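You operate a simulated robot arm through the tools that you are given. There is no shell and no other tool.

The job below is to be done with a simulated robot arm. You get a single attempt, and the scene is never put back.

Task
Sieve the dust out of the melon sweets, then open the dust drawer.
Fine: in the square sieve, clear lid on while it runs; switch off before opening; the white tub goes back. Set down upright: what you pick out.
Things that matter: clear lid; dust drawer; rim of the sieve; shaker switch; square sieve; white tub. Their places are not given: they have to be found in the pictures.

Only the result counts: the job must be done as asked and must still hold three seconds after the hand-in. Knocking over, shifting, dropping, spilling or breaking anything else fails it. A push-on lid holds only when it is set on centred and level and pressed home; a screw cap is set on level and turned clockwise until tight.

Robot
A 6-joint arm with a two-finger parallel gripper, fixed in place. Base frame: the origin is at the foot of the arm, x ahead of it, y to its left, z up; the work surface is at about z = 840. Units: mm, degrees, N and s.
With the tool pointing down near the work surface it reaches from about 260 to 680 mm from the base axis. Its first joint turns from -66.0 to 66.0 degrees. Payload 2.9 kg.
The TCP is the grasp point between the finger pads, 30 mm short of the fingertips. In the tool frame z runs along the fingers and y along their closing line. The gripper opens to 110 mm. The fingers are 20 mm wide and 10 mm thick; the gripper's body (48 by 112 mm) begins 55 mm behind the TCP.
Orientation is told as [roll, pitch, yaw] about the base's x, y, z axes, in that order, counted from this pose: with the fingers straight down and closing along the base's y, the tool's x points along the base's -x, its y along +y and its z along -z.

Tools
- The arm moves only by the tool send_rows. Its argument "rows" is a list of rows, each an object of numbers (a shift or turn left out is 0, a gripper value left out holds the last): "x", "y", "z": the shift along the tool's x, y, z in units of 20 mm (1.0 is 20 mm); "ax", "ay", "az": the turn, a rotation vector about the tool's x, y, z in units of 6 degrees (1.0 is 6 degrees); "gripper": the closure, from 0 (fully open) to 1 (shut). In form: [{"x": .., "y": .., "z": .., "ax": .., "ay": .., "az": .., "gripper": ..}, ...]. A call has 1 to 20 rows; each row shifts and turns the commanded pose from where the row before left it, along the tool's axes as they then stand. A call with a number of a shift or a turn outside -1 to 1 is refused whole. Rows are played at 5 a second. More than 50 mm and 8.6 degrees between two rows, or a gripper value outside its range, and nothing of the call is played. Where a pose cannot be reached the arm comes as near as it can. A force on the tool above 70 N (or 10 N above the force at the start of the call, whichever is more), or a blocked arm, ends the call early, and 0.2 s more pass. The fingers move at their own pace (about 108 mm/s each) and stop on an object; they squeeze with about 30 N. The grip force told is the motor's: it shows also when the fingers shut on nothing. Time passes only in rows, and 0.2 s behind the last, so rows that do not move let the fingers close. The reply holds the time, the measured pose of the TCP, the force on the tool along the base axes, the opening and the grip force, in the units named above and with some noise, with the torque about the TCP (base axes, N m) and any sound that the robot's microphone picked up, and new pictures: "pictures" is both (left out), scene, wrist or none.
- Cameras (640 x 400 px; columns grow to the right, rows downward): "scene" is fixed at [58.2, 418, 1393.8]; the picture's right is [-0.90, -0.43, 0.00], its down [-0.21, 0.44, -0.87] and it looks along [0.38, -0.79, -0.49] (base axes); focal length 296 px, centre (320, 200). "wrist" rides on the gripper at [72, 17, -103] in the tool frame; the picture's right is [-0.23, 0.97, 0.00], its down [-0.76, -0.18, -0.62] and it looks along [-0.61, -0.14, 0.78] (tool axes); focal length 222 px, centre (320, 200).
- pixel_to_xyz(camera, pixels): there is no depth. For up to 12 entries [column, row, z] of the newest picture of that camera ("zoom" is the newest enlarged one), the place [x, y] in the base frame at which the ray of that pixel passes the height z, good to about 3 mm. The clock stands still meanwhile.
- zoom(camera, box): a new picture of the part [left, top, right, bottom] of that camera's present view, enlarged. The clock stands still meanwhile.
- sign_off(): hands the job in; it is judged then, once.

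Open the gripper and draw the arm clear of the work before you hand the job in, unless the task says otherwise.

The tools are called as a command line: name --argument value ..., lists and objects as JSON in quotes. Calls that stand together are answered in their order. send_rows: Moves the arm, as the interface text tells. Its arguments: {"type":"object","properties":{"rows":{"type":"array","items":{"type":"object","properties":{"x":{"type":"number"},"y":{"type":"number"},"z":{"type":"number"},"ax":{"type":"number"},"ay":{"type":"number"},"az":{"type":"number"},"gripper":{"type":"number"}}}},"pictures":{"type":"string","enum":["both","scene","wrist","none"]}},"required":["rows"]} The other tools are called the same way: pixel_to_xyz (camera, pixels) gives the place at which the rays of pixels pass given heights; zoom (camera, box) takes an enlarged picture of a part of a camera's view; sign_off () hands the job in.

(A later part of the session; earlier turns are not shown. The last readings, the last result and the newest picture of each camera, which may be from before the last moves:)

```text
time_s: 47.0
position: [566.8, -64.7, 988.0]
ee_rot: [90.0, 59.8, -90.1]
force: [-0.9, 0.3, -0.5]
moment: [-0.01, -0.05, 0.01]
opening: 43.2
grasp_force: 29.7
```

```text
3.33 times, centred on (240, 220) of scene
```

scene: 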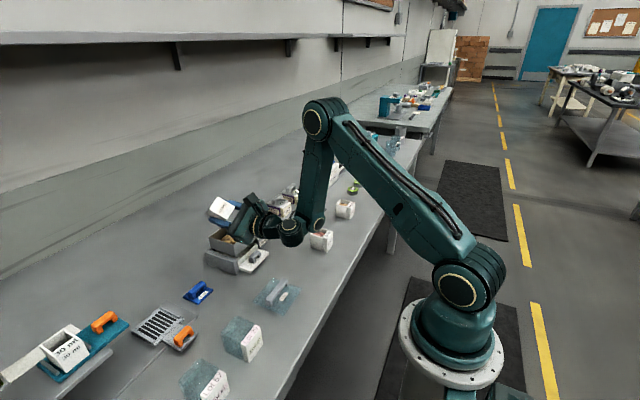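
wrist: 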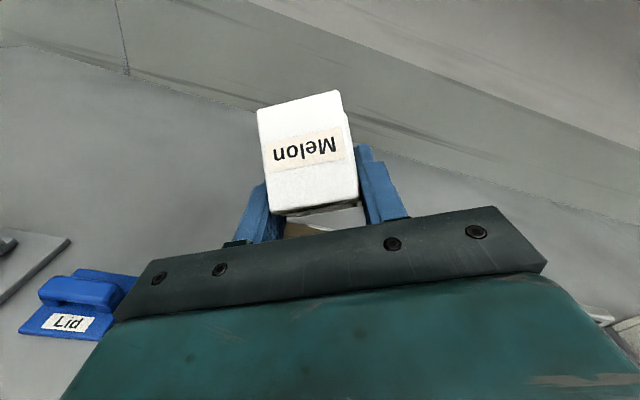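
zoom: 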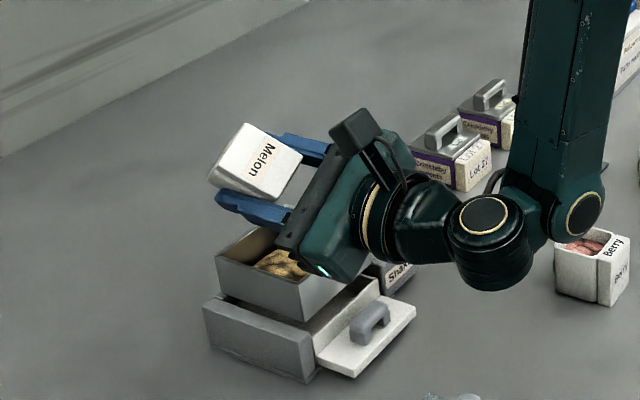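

The tub is empty and everything lies in the sieve. I reverse the same path back to the level carry pose.

send_rows --rows '[{"az": -1}, {"az": -1}, {"az": -1}, {"az": -1}, {"az": -1}, {"az": -1}, {"az": -1}, {"az": -1}, {"az": -1}, {"az": -1}, {"ax": 1}, {"ax": 1}, {"ax": 1}, {"ax": 1}, {"ax": 1}, {"ax": 1}, {"ax": 1}, {"ax": 0.5}]' --pictures "none"

send_rows --rows '[{"az": -1}, {"az": -1}, {"az": -1}, {"az": -1}, {"az": -1}, {"az": -1}, {"az": -1}, {"az": -1}, {"az": -1}, {"az": -1}, {"az": -1}, {"az": -1}, {"az": -1}, {"az": -1}, {"az": -1}, {"x": -0.6, "z": -0.6}, {"x": -0.6, "z": -0.6}, {"x": -0.45, "z": -0.45}, {}]'

zoom --camera "wrist" --box '[220, 0, 400, 110]'

zoom --camera "scene" --box '[180, 160, 300, 280]'

```text
time_s: 50.8
position: [567.9, -65.8, 988.3]
ee_rot: [44.9, 0.0, -90.0]
force: [1.6, -0.4, -0.8]
moment: [0.0, 0.01, 0.02]
opening: 43.3
grasp_force: 30.0
```

```text
time_s: 54.8
position: [566.8, -64.0, 1035.7]
ee_rot: [-0.1, -45.0, 0.1]
force: [0.3, -0.1, 0.4]
moment: [0.03, 0.0, 0.03]
opening: 43.2
grasp_force: 30.1
```

scene: 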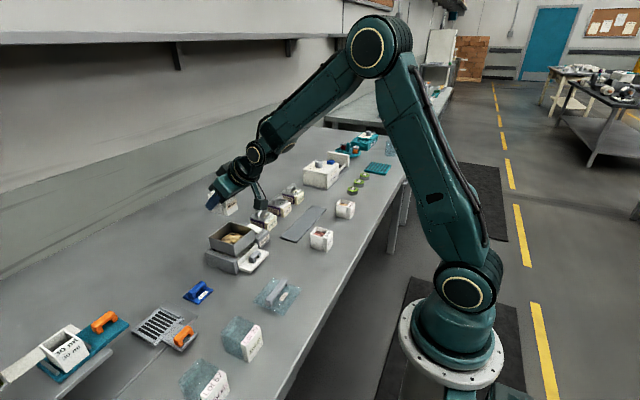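
wrist: 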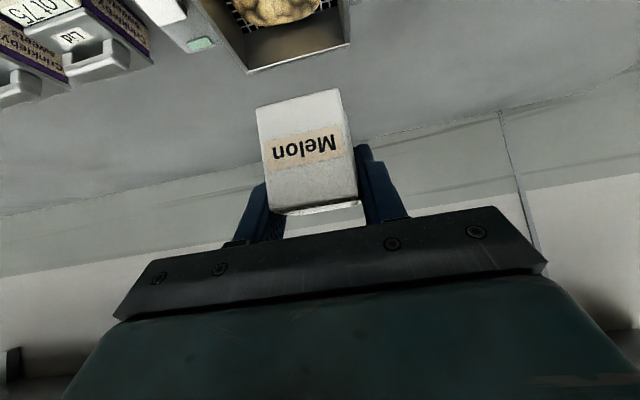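

```text
3.56 times, centred on (310, 55) of wrist
```

zoom: 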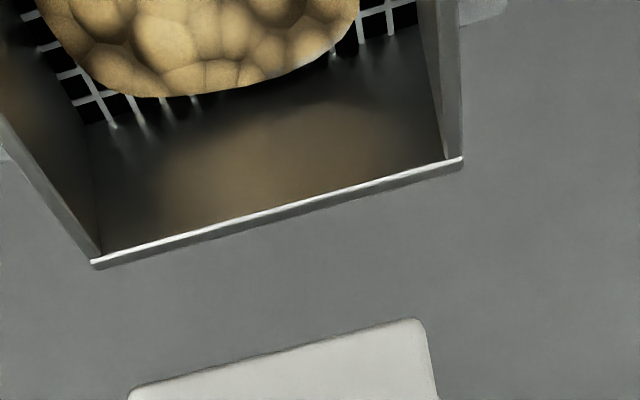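

```text
3.33 times, centred on (240, 220) of scene
```

zoom: 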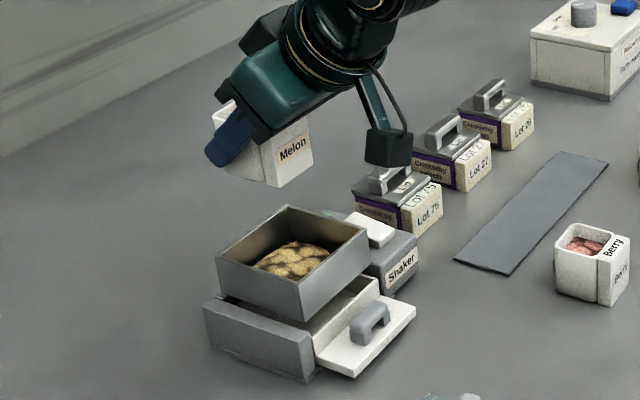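

The sweets heap sits in the sieve and nothing is spilled. I carry the empty tub back to exactly over its old place.

send_rows --rows '[{"x": 0.513, "y": -0.9, "z": -0.513}, {"x": 0.513, "y": -0.9, "z": -0.513}, {"x": 0.513, "y": -0.9, "z": -0.513}, {"x": 0.513, "y": -0.9, "z": -0.513}, {"x": 0.513, "y": -0.9, "z": -0.513}, {"x": 0.513, "y": -0.9, "z": -0.513}, {"x": 0.513, "y": -0.9, "z": -0.513}, {"x": 0.513, "y": -0.9, "z": -0.513}, {"x": 0.513, "y": -0.9, "z": -0.513}, {"x": 0.513, "y": -0.9, "z": -0.513}, {"x": 0.513, "y": -0.9, "z": -0.513}, {"x": 0.513, "y": -0.9, "z": -0.513}, {"x": 0.513, "y": -0.9, "z": -0.513}, {"x": 0.513, "y": -0.895, "z": -0.513}, {}]'

```text
time_s: 58.0
position: [364.4, -316.4, 1034.8]
ee_rot: [0.0, -45.0, 0.2]
force: [0.5, 0.3, 0.1]
moment: [0.03, 0.03, 0.0]
opening: 42.9
grasp_force: 29.8
```

scene: 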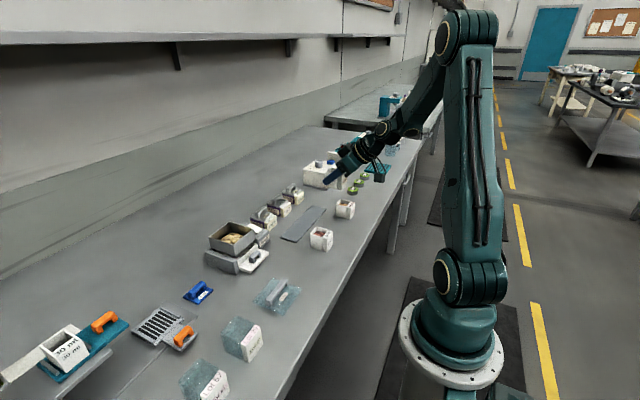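
wrist: 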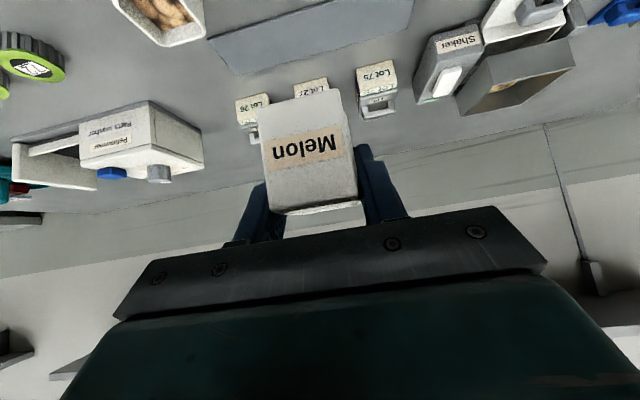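

I'm back over the tub's place; I lower 157 mm and watch the force for contact.

send_rows --rows '[{"x": 0.7, "z": 0.7}, {"x": 0.7, "z": 0.7}, {"x": 0.7, "z": 0.7}, {"x": 0.7, "z": 0.7}, {"x": 0.7, "z": 0.7}, {"x": 0.7, "z": 0.7}, {"x": 0.7, "z": 0.7}, {"x": 0.4, "z": 0.4}, {"x": 0.15, "z": 0.15}, {"x": 0.1, "z": 0.1}, {}]'

send_rows --rows '[{"x": 0.05, "z": 0.05}, {}]' --pictures "none"

```text
time_s: 60.4
position: [363.4, -318.9, 877.5]
ee_rot: [0.0, -45.1, 0.1]
force: [-0.4, 0.9, 3.5]
moment: [0.07, -0.07, 0.02]
opening: 43.3
grasp_force: 30.0
```

scene: 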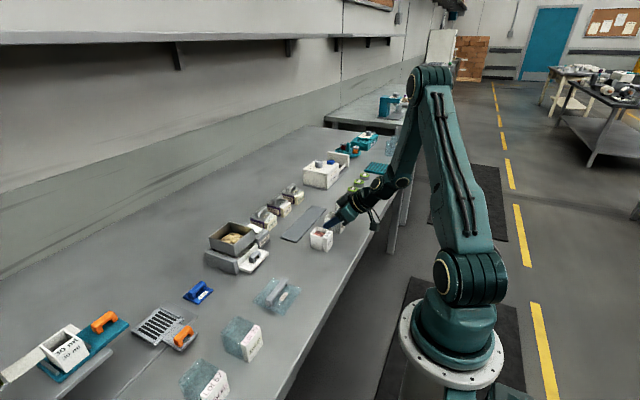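
wrist: 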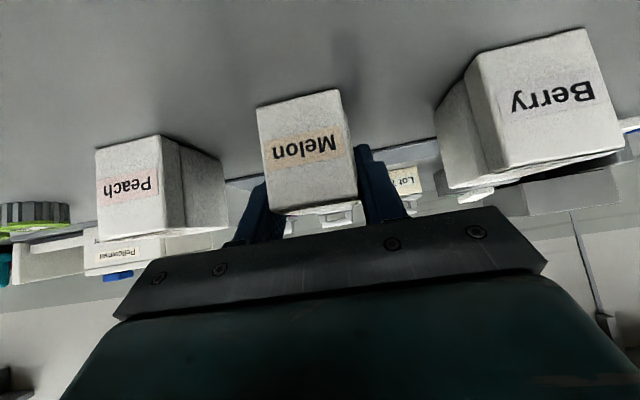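

```text
time_s: 61.0
position: [363.1, -316.9, 878.8]
ee_rot: [-0.1, -45.0, 0.1]
force: [-1.2, 0.4, 10.2]
moment: [0.09, -0.22, 0.0]
opening: 43.5
grasp_force: 29.9
```

Contact with the bench shows (Fz ≈ 10 N), so the tub stands. I release and lift the open fingers straight up.

send_rows --rows '[{"gripper": 0.5}, {"gripper": 0.35}, {"gripper": 0.25}, {}, {"x": -0.5, "z": -0.5}, {"x": -0.6, "z": -0.6}, {"x": -0.6, "z": -0.6}, {"x": -0.6, "z": -0.6}, {"x": -0.6, "z": -0.6}, {"x": -0.6, "z": -0.6}, {"x": -0.6, "z": -0.6}, {"x": -0.6, "z": -0.6}, {}]'

zoom --camera "scene" --box '[270, 180, 390, 260]'

```text
time_s: 63.8
position: [361.2, -316.5, 1011.7]
ee_rot: [0.1, -45.0, 0.2]
force: [-0.7, -0.2, -0.1]
moment: [-0.01, -0.02, -0.04]
opening: 82.5
grasp_force: 0.0
```

scene: 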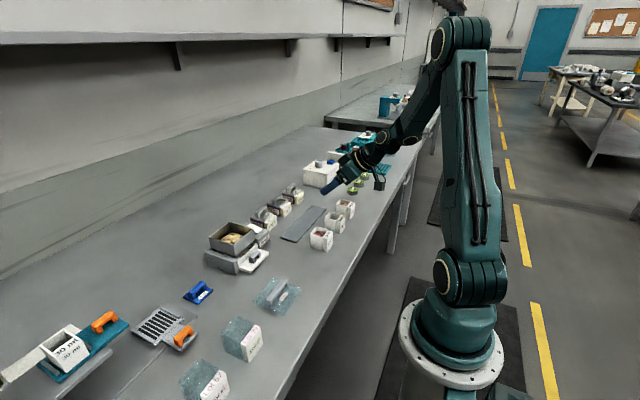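
wrist: 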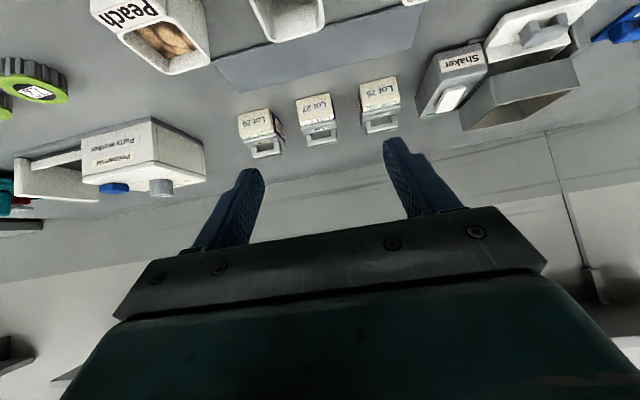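

```text
5.00 times, centred on (330, 220) of scene
```

zoom: 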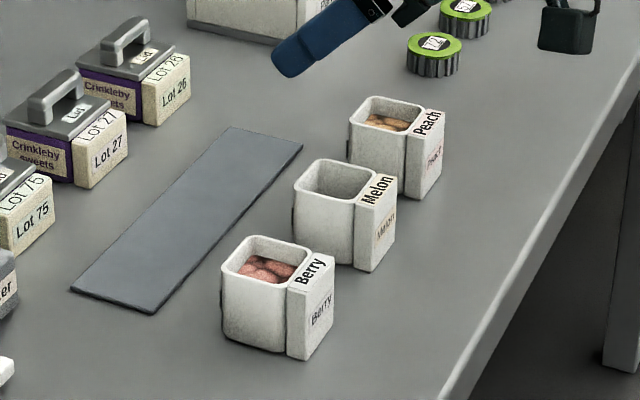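

The melon tub is empty and upright in its old place. I now turn the tool vertical and yaw by -90° to look at, and then grasp, the clear lid's bar.

send_rows --rows '[{"ay": 1}, {"ay": 1}, {"ay": 1}, {"ay": 1}, {"ay": 1}, {"ay": 1}, {"ay": 1}, {"ay": 0.5}, {"y": 1}, {"y": 1}, {"y": 1}, {"y": 1}, {"y": 1}, {"y": 1}, {"y": 1}, {"y": 1}, {"y": 1}, {"y": 1}, {"y": 1}, {"y": 1}]' --pictures "none"

send_rows --rows '[{"az": 1, "y": 0.5}, {"az": 1}, {"az": 1}, {"az": 1}, {"az": 1}, {"az": 1}, {"az": 1}, {"az": 1}, {"az": 1}, {"az": 1}, {"az": 1}, {"az": 1}, {"az": 1}, {"az": 1}, {"az": 1}, {"x": 1}, {"x": 1}, {"x": 1}, {"x": 1}, {"x": 1}]' --pictures "none"

send_rows --rows '[{"x": 0.9, "y": 0.5}, {"x": 0.9, "y": 0.5}, {"x": 0.9, "y": 0.5}, {"x": 0.9, "y": 0.4}, {"x": 0.9}, {}]'

```text
time_s: 68.0
position: [362.3, -77.5, 1011.2]
ee_rot: [0.0, 0.0, -0.1]
force: [0.3, 0.0, -0.5]
moment: [0.03, 0.02, 0.02]
opening: 82.7
grasp_force: 0.1
```

```text
time_s: 72.2
position: [365.9, 33.0, 1010.8]
ee_rot: [0.0, 0.1, -90.0]
force: [-0.2, 0.0, 0.7]
moment: [-0.02, -0.01, -0.01]
opening: 82.5
grasp_force: 0.1
```

```text
time_s: 73.6
position: [401.1, 124.8, 1010.6]
ee_rot: [0.0, 0.0, -90.0]
force: [-0.6, -0.2, -0.9]
moment: [0.0, 0.01, 0.0]
opening: 82.3
grasp_force: 0.0
```

scene: 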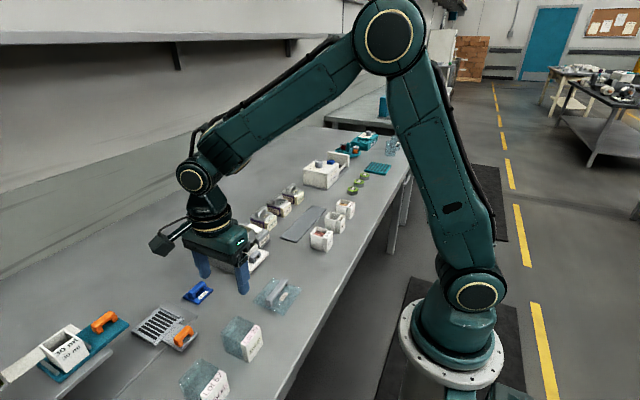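
wrist: 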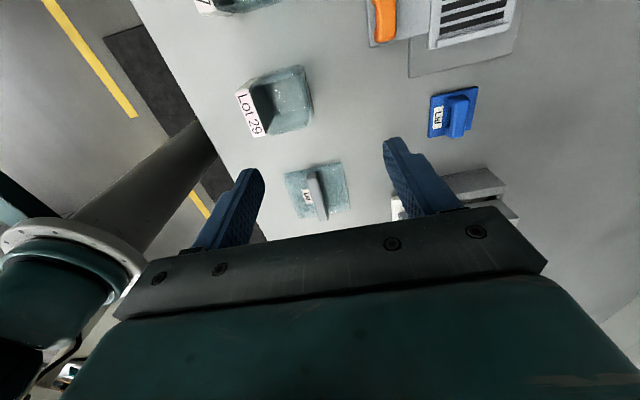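

zoom --camera "wrist" --box '[264, 140, 376, 230]'

zoom --camera "scene" --box '[240, 265, 320, 325]'

```text
4.44 times, centred on (320, 185) of wrist
```

zoom: 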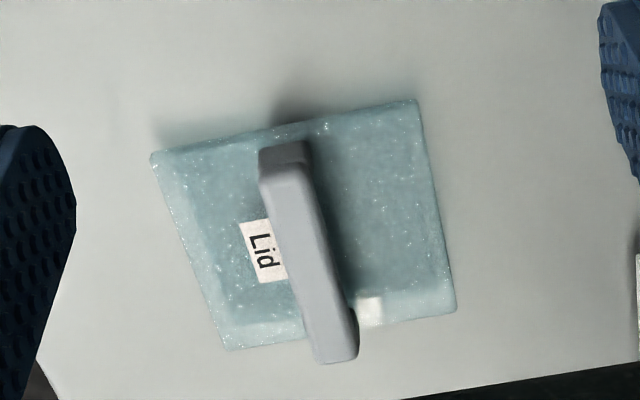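

```text
6.67 times, centred on (280, 295) of scene
```

zoom: 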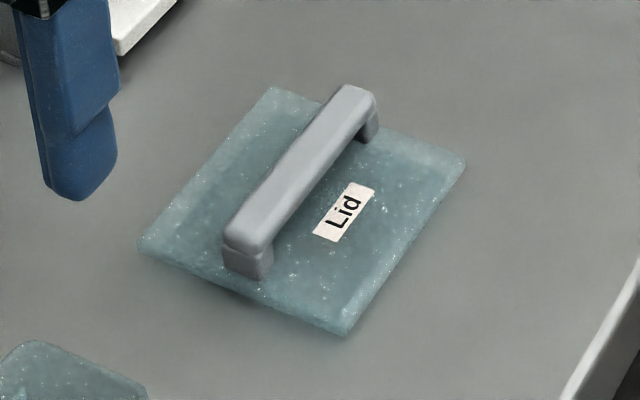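

pixel_to_xyz --camera "wrist" --pixels '[[281.75, 174.9, 846], [341.8, 162.05, 846], [350.8, 210.2, 846], [299.3, 218.75, 846], [306.9, 178.0, 865], [317.5, 176.5, 865], [319.6, 221.5, 865], [327.9, 219.9, 865], [306.9, 178.0, 875], [317.5, 176.5, 875], [319.6, 221.5, 875], [327.9, 219.9, 875]]'

pixel_to_xyz --camera "zoom" --pixels '[[340, 88, 865], [376, 98, 865], [224, 240, 865], [268, 250, 865], [340, 88, 875], [376, 98, 875], [224, 240, 875], [268, 250, 875], [272, 88, 846], [465, 163, 846], [345, 335, 846], [138, 250, 846]]'

```text
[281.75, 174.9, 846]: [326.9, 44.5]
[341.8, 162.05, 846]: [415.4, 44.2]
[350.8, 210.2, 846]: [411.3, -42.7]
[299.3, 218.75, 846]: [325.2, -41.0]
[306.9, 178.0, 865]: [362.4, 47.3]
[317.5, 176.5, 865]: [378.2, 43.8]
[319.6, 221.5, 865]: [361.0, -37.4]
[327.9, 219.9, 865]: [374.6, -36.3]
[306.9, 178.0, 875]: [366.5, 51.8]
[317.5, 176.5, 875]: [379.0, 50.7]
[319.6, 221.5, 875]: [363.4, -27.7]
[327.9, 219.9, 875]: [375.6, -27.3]
```

```text
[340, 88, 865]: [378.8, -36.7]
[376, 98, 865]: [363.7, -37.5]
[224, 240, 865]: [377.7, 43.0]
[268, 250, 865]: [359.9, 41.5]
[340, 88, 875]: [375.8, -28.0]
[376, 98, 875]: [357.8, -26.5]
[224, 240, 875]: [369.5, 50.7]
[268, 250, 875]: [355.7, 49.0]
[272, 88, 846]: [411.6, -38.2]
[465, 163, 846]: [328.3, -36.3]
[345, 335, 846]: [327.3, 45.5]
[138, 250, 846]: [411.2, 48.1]
```

Both cameras agree at z=865: bar x 361–378, y -37…44; lid centre (369.5, 2.5), 86 mm square, square to the axes. I move above it and take a check picture.

send_rows --rows '[{"x": -0.87, "y": -0.225, "z": 0.575, "gripper": 0.45}, {"x": -0.87, "y": -0.225, "z": 0.575}, {"x": -0.87, "y": -0.225, "z": 0.575}, {"x": -0.87, "y": -0.225, "z": 0.575}, {"x": -0.87, "y": -0.225, "z": 0.575}, {"x": -0.87, "y": -0.225, "z": 0.575}, {"x": -0.87, "y": -0.225, "z": 0.575}, {}, {}]'

zoom --camera "scene" --box '[220, 230, 340, 330]'

```text
time_s: 75.6
position: [368.1, 0.4, 930.2]
ee_rot: [0.1, 0.1, -90.1]
force: [0.4, 0.2, -0.8]
moment: [-0.01, -0.01, -0.03]
opening: 60.5
grasp_force: 0.0
```

scene: 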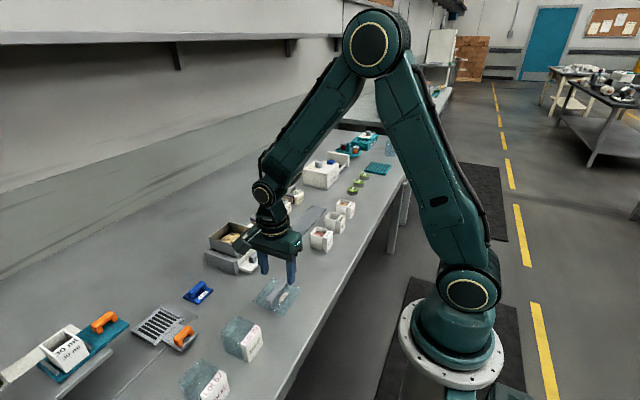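
wrist: 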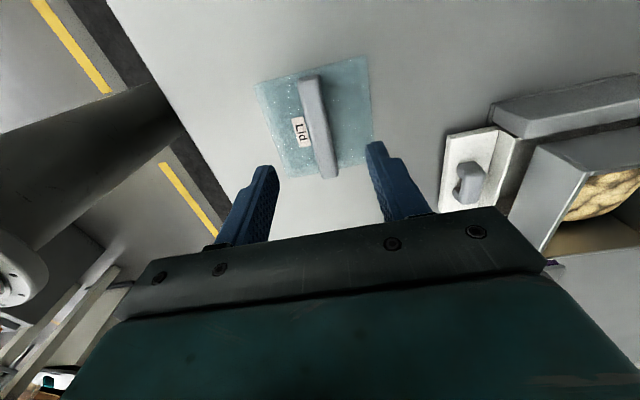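

```text
4.00 times, centred on (280, 280) of scene
```

zoom: 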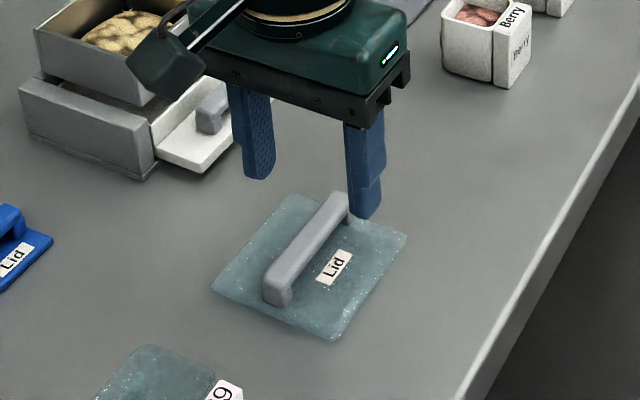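

zoom --camera "wrist" --box '[240, 40, 400, 190]'

```text
2.67 times, centred on (320, 115) of wrist
```

zoom: 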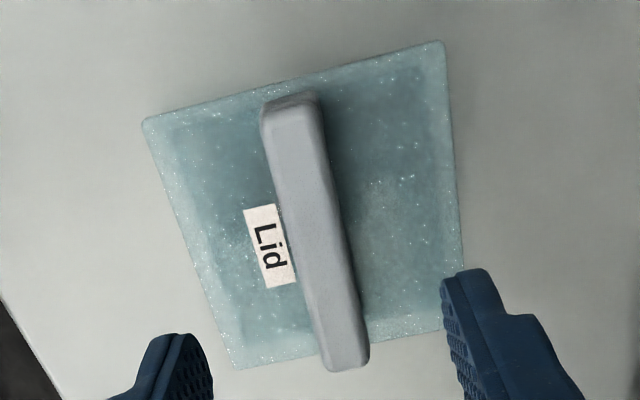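

pixel_to_xyz --camera "zoom" --pixels '[[142, 122, 846], [443, 42, 846], [234, 368, 846], [262, 112, 865], [320, 100, 865], [322, 372, 865], [369, 365, 865]]'

```text
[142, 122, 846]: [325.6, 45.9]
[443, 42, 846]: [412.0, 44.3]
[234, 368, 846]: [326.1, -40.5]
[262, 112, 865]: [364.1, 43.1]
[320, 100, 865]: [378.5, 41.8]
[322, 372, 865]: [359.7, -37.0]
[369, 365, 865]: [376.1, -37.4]
```

Bar centre (369.5, 2.6) agrees with the TCP. I descend to z≈879 so the fingertips stop just above the plate, and close on the bar.

send_rows --rows '[{"z": 0.7, "x": 0.05, "y": 0.02}, {"z": 0.7}, {"z": 0.6}, {"z": 0.3}, {"z": 0.23}, {}]' --pictures "scene"

zoom --camera "scene" --box '[220, 240, 340, 330]'

```text
time_s: 77.0
position: [370.6, 0.8, 879.6]
ee_rot: [0.1, 0.0, -90.0]
force: [-6.9, -1.5, 34.6]
moment: [-0.03, 0.48, 0.05]
opening: 60.3
grasp_force: 0.0
```

scene: 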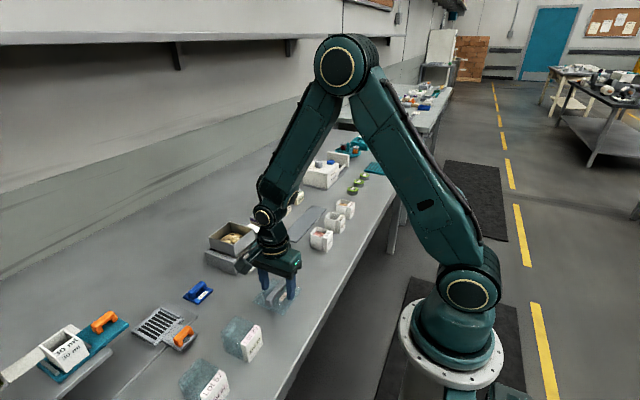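

```text
4.44 times, centred on (280, 285) of scene
```

zoom: 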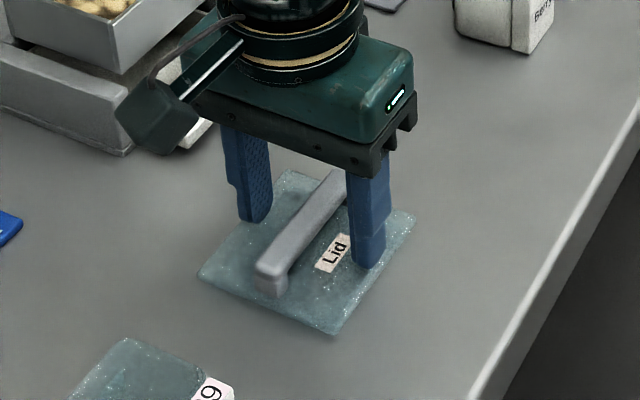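

The fingertips touched the plate (Fz≈35 N), so it is thicker than assumed. I back off 4 mm and then close on the bar.

send_rows --rows '[{"z": -0.22}, {}]' --pictures "none"

send_rows --rows '[{"gripper": 0.7}, {"gripper": 0.8}, {"gripper": 1}, {}, {}]'

zoom --camera "scene" --box '[220, 240, 340, 330]'

```text
time_s: 77.6
position: [370.4, 2.0, 884.1]
ee_rot: [-0.1, -0.1, -89.9]
force: [-0.8, 0.4, -0.2]
moment: [-0.03, 0.0, -0.03]
opening: 60.6
grasp_force: 0.0
```

```text
time_s: 78.8
position: [371.4, 1.8, 884.7]
ee_rot: [-0.1, 0.0, -90.0]
force: [0.4, -0.4, -0.9]
moment: [0.07, -0.01, 0.03]
opening: 14.7
grasp_force: 29.9
```

scene: 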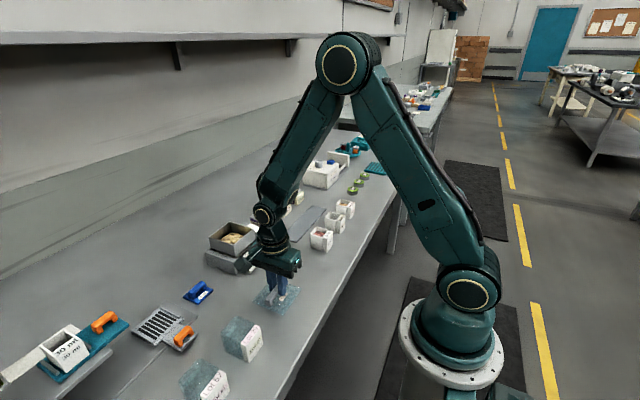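
wrist: 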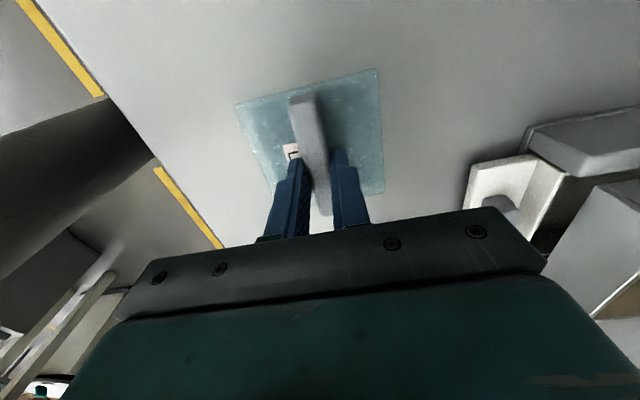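

```text
4.44 times, centred on (280, 285) of scene
```

zoom: 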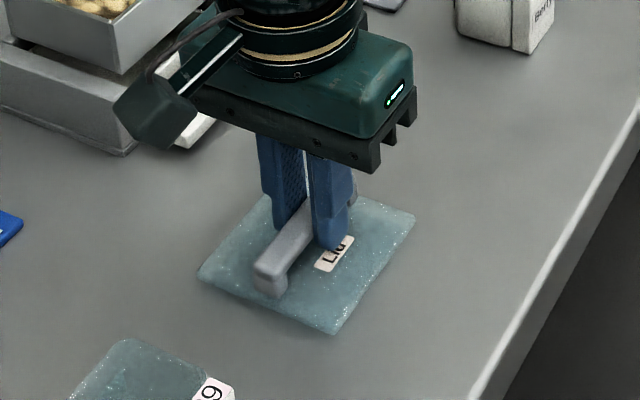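

The bar is gripped (14.7 mm). I lift it 125 mm gently and look whether it hangs level.

send_rows --rows '[{"z": -0.2}, {"z": -0.5}, {"z": -0.8}, {"z": -0.8}, {"z": -0.8}, {"z": -0.8}, {"z": -0.8}, {"z": -0.8}, {"z": -0.5}, {"z": -0.25}, {}]'

zoom --camera "scene" --box '[200, 190, 340, 310]'

```text
time_s: 81.2
position: [369.2, 2.1, 1007.8]
ee_rot: [0.0, 0.0, -90.0]
force: [-0.1, 0.4, -0.7]
moment: [0.02, 0.02, -0.02]
opening: 14.7
grasp_force: 30.5
```

scene: 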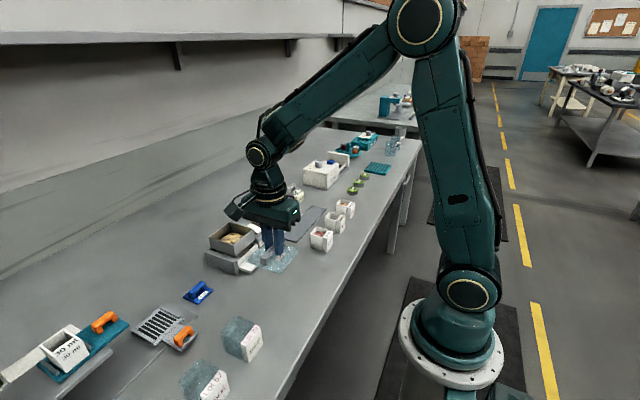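
wrist: 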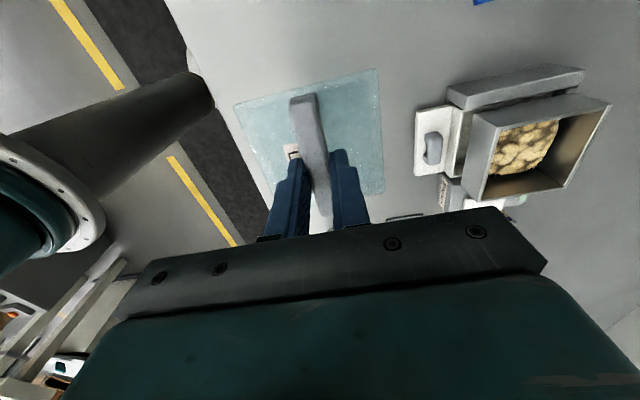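

```text
3.33 times, centred on (270, 250) of scene
```

zoom: 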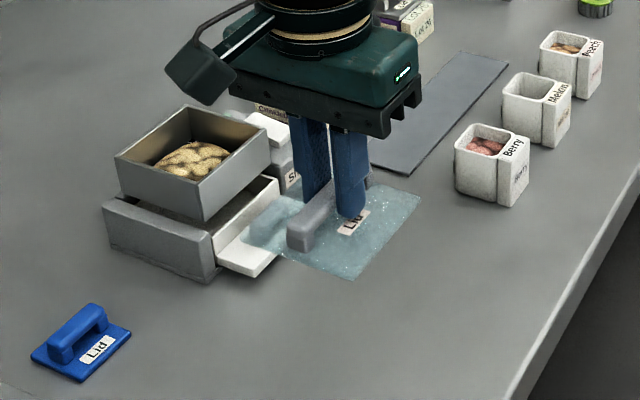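

The lid hangs level. I use this view to measure the sieve rim and the held lid precisely.

zoom --camera "wrist" --box '[440, 50, 640, 220]'

pixel_to_xyz --camera "wrist" --pixels '[[235, 104, 972], [377, 70, 972], [384, 191, 972]]'

```text
2.35 times, centred on (540, 135) of wrist
```

zoom: 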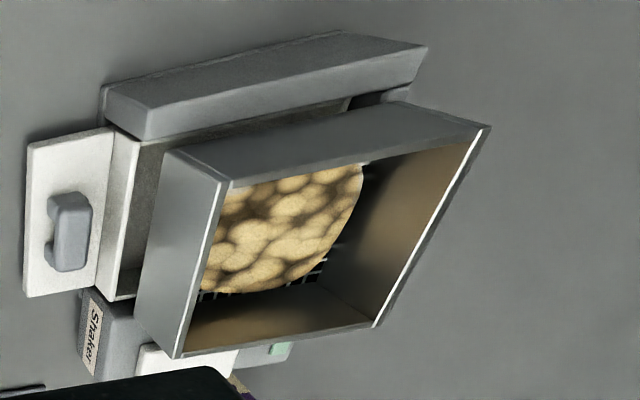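

```text
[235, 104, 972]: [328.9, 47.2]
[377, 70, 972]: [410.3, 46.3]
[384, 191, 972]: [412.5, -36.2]
```

pixel_to_xyz --camera "zoom" --pixels '[[225, 182, 926], [489, 127, 926], [375, 326, 926], [177, 357, 926], [225, 182, 932], [489, 127, 932], [375, 326, 932], [177, 357, 932]]'

```text
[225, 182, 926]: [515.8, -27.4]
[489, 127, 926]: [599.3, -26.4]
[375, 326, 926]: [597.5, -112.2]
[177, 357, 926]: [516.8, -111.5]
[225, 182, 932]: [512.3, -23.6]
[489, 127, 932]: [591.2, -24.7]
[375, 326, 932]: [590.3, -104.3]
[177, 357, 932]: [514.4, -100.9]
```

zoom --camera "wrist" --box '[220, 55, 400, 235]'

```text
2.22 times, centred on (310, 145) of wrist
```

zoom: 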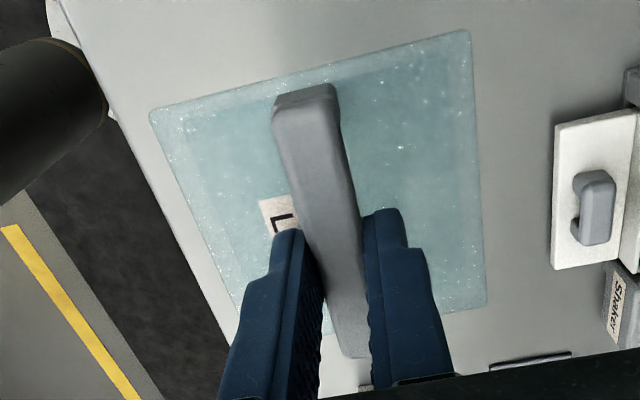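

pixel_to_xyz --camera "zoom" --pixels '[[148, 112, 973], [468, 30, 973], [487, 305, 973], [272, 112, 989], [340, 102, 989], [345, 357, 989], [370, 355, 989], [148, 112, 968], [468, 30, 968], [487, 305, 968]]'

```text
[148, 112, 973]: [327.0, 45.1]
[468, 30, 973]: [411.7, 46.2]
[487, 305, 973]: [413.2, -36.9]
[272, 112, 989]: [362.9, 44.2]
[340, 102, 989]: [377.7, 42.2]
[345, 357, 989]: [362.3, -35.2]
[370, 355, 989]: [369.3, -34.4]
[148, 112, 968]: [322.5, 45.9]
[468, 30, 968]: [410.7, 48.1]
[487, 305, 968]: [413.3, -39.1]
```

Lid centre ≈ TCP + (0, 1). I move it over the sieve centre (557.5,-70) at this height.

send_rows --rows '[{"y": 0.4, "x": -0.15}, {"y": 0.8, "x": -0.32}, {"y": 0.85, "x": -0.332}, {"y": 0.85, "x": -0.332}, {"y": 0.85, "x": -0.332}, {"y": 0.85, "x": -0.332}, {"y": 0.85, "x": -0.332}, {"y": 0.85, "x": -0.332}, {"y": 0.85, "x": -0.332}, {"y": 0.85, "x": -0.332}, {"y": 0.8, "x": -0.32}, {"y": 0.58, "x": -0.21}, {}, {}]'

zoom --camera "scene" --box '[180, 180, 300, 280]'

zoom --camera "wrist" --box '[220, 55, 400, 235]'

```text
time_s: 84.2
position: [557.4, -71.9, 1009.2]
ee_rot: [0.0, 0.0, -90.0]
force: [0.1, -0.2, -0.4]
moment: [0.0, 0.0, 0.02]
opening: 14.7
grasp_force: 29.9
```

scene: 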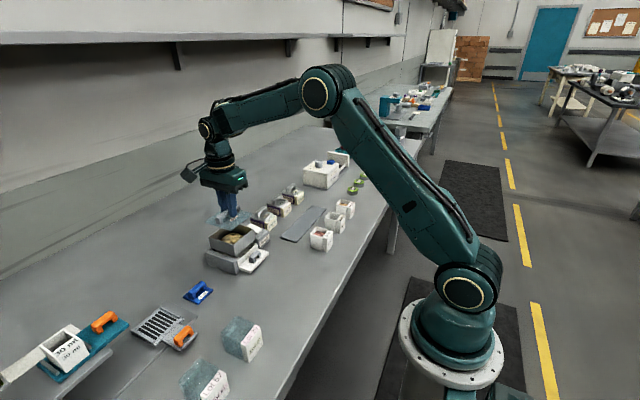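
wrist: 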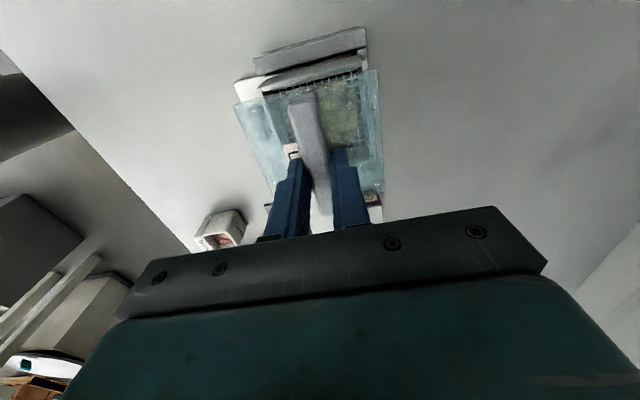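

```text
4.00 times, centred on (240, 230) of scene
```

zoom: 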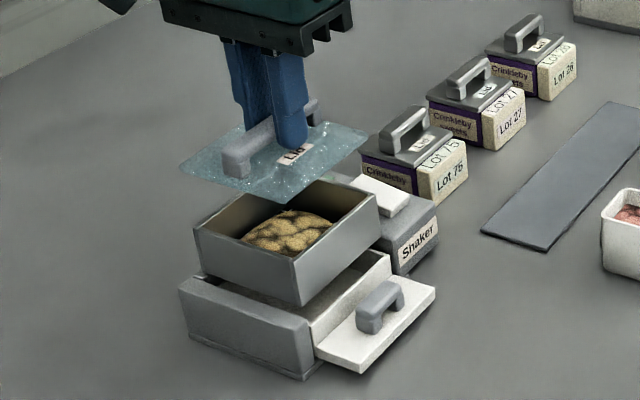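

```text
2.22 times, centred on (310, 145) of wrist
```

zoom: 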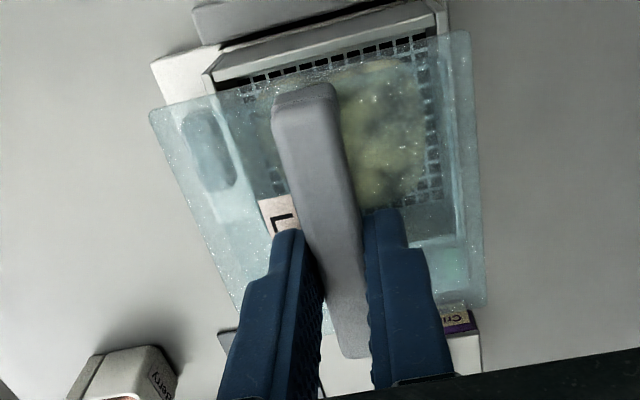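

The lid hovers about 40 mm over the rim. I lower 30 mm and check alignment again.

send_rows --rows '[{"z": 0.5}, {"z": 0.5}, {"z": 0.5}, {}]'

zoom --camera "scene" --box '[195, 195, 285, 270]'

zoom --camera "wrist" --box '[220, 35, 400, 215]'

```text
time_s: 85.2
position: [559.1, -69.7, 979.0]
ee_rot: [0.0, 0.0, -90.0]
force: [-0.2, 0.1, -1.3]
moment: [0.02, 0.0, 0.02]
opening: 14.8
grasp_force: 29.9
```

scene: 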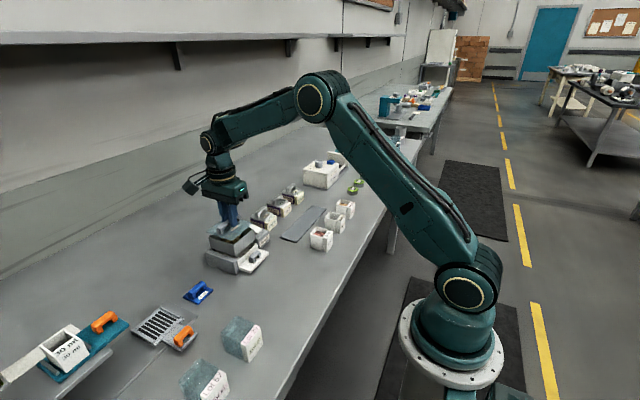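
wrist: 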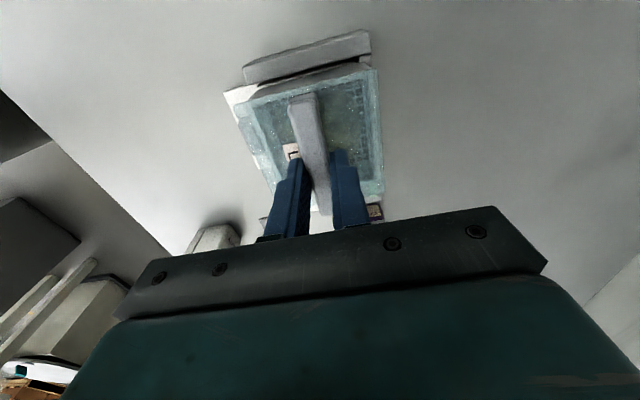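

```text
5.33 times, centred on (240, 232) of scene
```

zoom: 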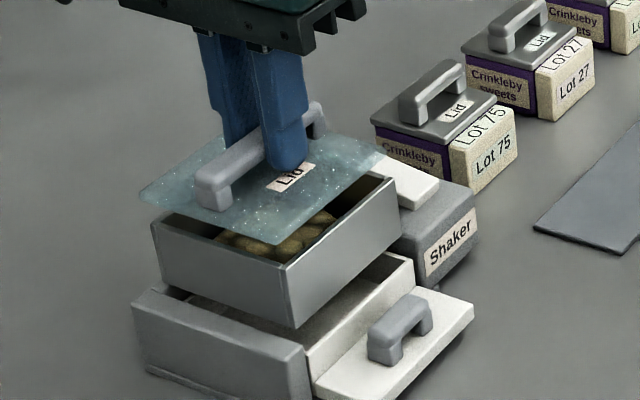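

```text
2.22 times, centred on (310, 125) of wrist
```

zoom: 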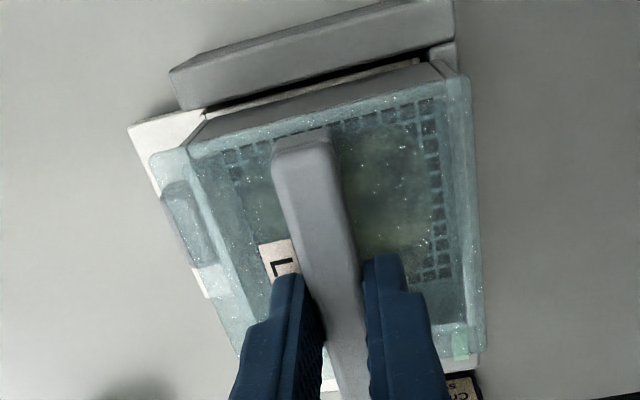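

I measure lid and rim in the same views to see any residual offset.

zoom --camera "scene" --box '[200, 210, 264, 250]'

```text
10.00 times, centred on (232, 230) of scene
```

zoom: 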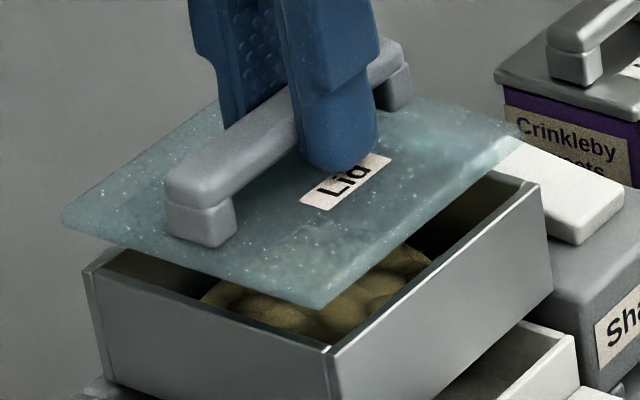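

pixel_to_xyz --camera "zoom" --pixels '[[62, 216, 940], [320, 304, 940], [522, 128, 940], [84, 266, 926], [330, 346, 926], [540, 182, 926], [62, 216, 944], [320, 304, 944], [522, 128, 944]]'

zoom --camera "wrist" --box '[220, 55, 396, 165]'

```text
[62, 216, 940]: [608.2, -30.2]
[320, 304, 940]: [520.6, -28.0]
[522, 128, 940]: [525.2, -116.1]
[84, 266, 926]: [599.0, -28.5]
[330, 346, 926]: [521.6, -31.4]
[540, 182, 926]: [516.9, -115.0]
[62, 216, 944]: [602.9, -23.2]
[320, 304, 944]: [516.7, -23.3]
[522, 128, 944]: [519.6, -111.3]
```

```text
3.64 times, centred on (308, 110) of wrist
```

zoom: 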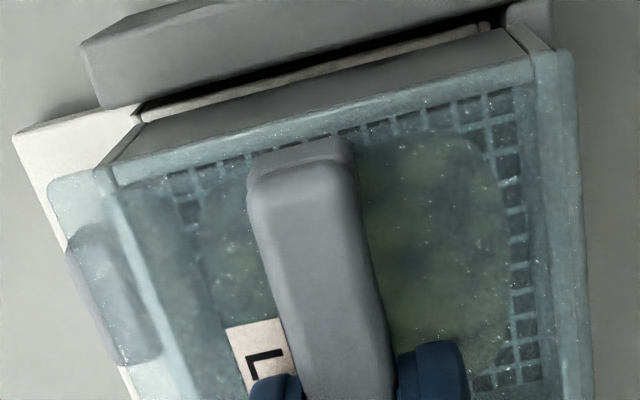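

pixel_to_xyz --camera "zoom" --pixels '[[98, 169, 926], [533, 55, 926], [48, 188, 944], [571, 50, 944], [48, 188, 940], [571, 50, 940], [98, 169, 924], [533, 55, 924]]'

```text
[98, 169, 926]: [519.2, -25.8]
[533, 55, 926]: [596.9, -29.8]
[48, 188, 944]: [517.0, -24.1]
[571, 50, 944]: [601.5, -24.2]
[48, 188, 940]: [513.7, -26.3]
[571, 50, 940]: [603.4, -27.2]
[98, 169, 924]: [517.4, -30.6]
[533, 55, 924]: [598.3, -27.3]
```

The lid is about 1–2 mm too far in +x and +y versus the rim. I correct that and lower in small steps, watching the force.

send_rows --rows '[{"x": -0.085, "y": -0.07}, {"z": 0.15}, {"z": 0.15}, {}]' --pictures "none"

send_rows --rows '[{"z": 0.1}, {}]' --pictures "none"

send_rows --rows '[{"z": 0.05}, {}]'

zoom --camera "scene" --box '[200, 210, 264, 250]'

```text
time_s: 86.2
position: [557.0, -70.9, 971.4]
ee_rot: [0.0, 0.0, -89.9]
force: [0.5, -0.6, -0.6]
moment: [0.0, 0.02, 0.01]
opening: 14.5
grasp_force: 30.1
```

```text
time_s: 86.8
position: [557.4, -71.6, 970.1]
ee_rot: [-0.1, 0.0, -89.9]
force: [-0.6, -0.2, -0.4]
moment: [-0.02, -0.01, 0.02]
opening: 14.4
grasp_force: 30.0
```

```text
time_s: 87.4
position: [556.5, -70.4, 968.8]
ee_rot: [0.1, 0.0, -89.9]
force: [-0.3, -0.3, 4.2]
moment: [0.1, 0.04, 0.01]
opening: 14.9
grasp_force: 29.8
```

scene: 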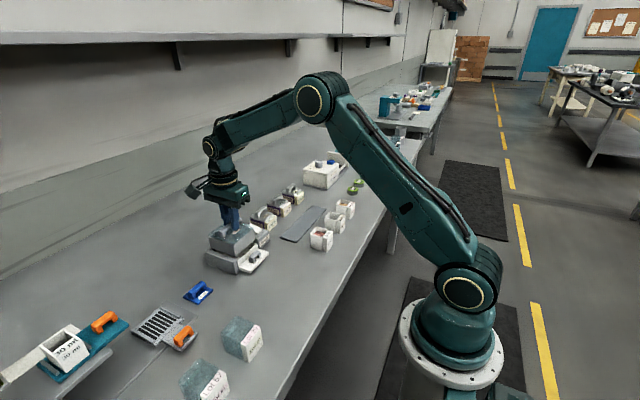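
wrist: 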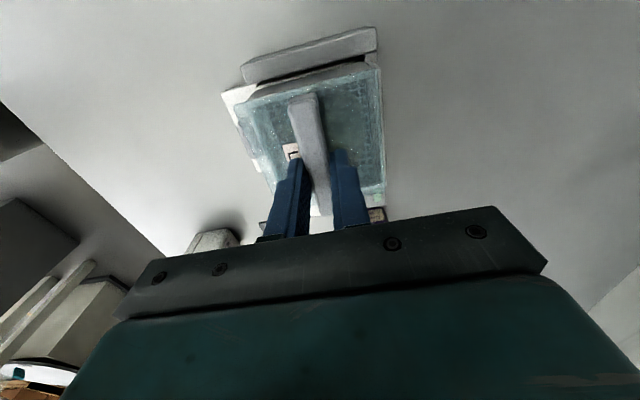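

```text
10.00 times, centred on (232, 230) of scene
```

zoom: 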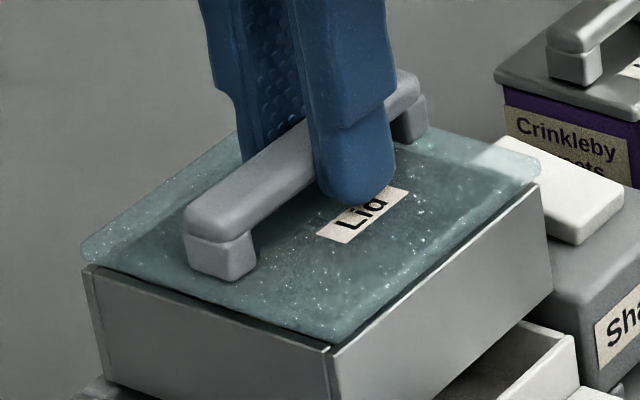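

Contact begins (Fz≈4 N) with the lid on the rim. I measure once more whether it is centred before pressing.

pixel_to_xyz --camera "zoom" --pixels '[[82, 246, 933], [328, 336, 933], [540, 168, 933], [84, 266, 926], [330, 350, 926], [540, 184, 926], [237, 128, 933]]'

zoom --camera "wrist" --box '[220, 50, 396, 160]'

```text
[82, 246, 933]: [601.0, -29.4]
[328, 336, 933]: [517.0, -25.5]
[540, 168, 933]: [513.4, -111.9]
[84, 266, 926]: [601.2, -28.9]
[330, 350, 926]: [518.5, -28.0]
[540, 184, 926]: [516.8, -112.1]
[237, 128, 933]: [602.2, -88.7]
```

```text
3.64 times, centred on (308, 105) of wrist
```

zoom: 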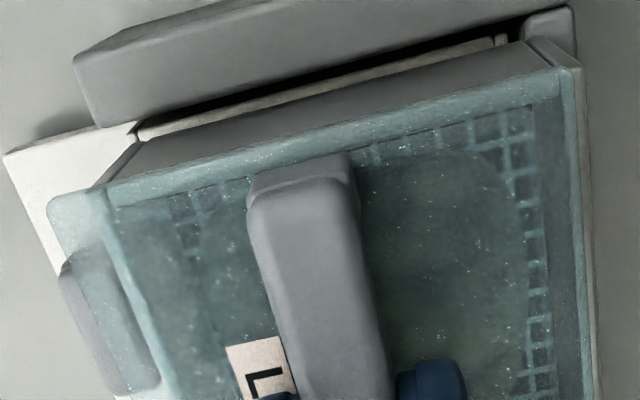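

pixel_to_xyz --camera "zoom" --pixels '[[47, 205, 933], [582, 68, 933], [98, 188, 926], [563, 68, 926], [47, 205, 926], [582, 68, 926], [80, 260, 926], [80, 260, 933], [585, 100, 926]]'

zoom --camera "wrist" --box '[350, 50, 400, 110]'

zoom --camera "wrist" --box '[215, 75, 275, 135]'

```text
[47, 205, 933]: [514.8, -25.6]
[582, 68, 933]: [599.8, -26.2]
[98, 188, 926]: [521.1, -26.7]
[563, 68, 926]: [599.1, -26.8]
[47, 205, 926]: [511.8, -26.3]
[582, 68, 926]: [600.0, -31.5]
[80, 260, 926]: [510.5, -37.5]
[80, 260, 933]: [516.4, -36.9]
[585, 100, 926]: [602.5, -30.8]
```

```text
6.67 times, centred on (375, 80) of wrist
```

zoom: 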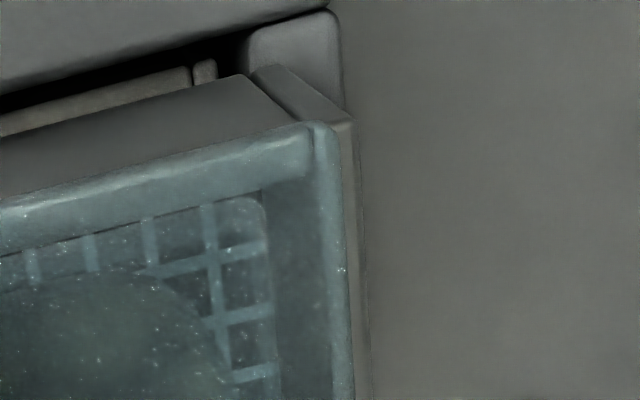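

```text
6.67 times, centred on (245, 105) of wrist
```

zoom: 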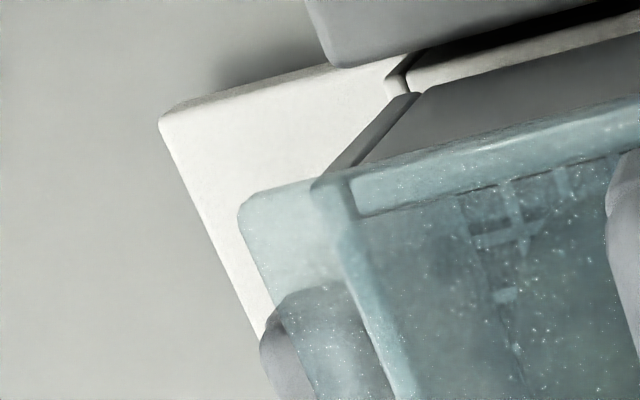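

pixel_to_xyz --camera "wrist" --pixels '[[379.5, 68.3, 926], [381, 87.5, 926], [245, 102.3, 926], [233, 105.75, 933], [377.4, 68.75, 933], [379.5, 68.3, 928], [245, 102.3, 928], [233, 105.75, 929], [377.4, 68.75, 929]]'

zoom --camera "scene" --box '[205, 218, 245, 248]'

zoom --camera "scene" --box '[225, 218, 265, 248]'

```text
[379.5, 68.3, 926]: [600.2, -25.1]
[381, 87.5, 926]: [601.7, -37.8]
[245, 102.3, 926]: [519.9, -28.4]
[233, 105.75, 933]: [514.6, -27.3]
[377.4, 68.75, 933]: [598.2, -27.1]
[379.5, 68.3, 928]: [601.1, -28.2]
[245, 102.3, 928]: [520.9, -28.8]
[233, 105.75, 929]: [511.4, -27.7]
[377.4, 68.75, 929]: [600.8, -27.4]
```

```text
13.33 times, centred on (225, 233) of scene
```

zoom: 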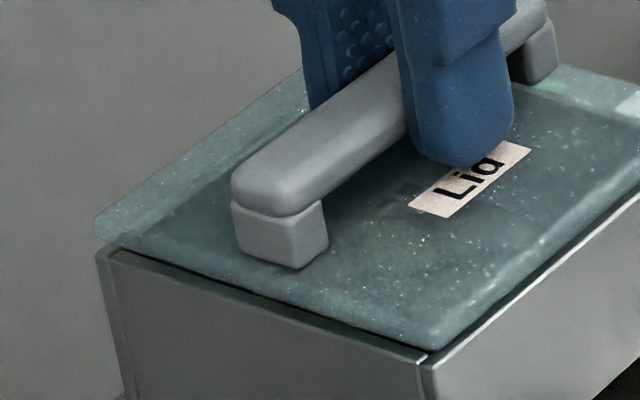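

```text
13.33 times, centred on (245, 233) of scene
```

zoom: 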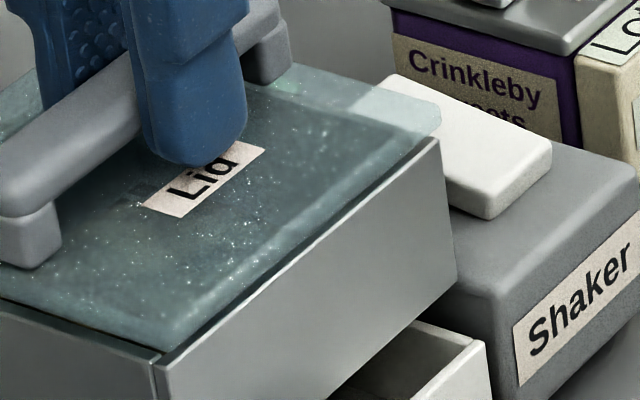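

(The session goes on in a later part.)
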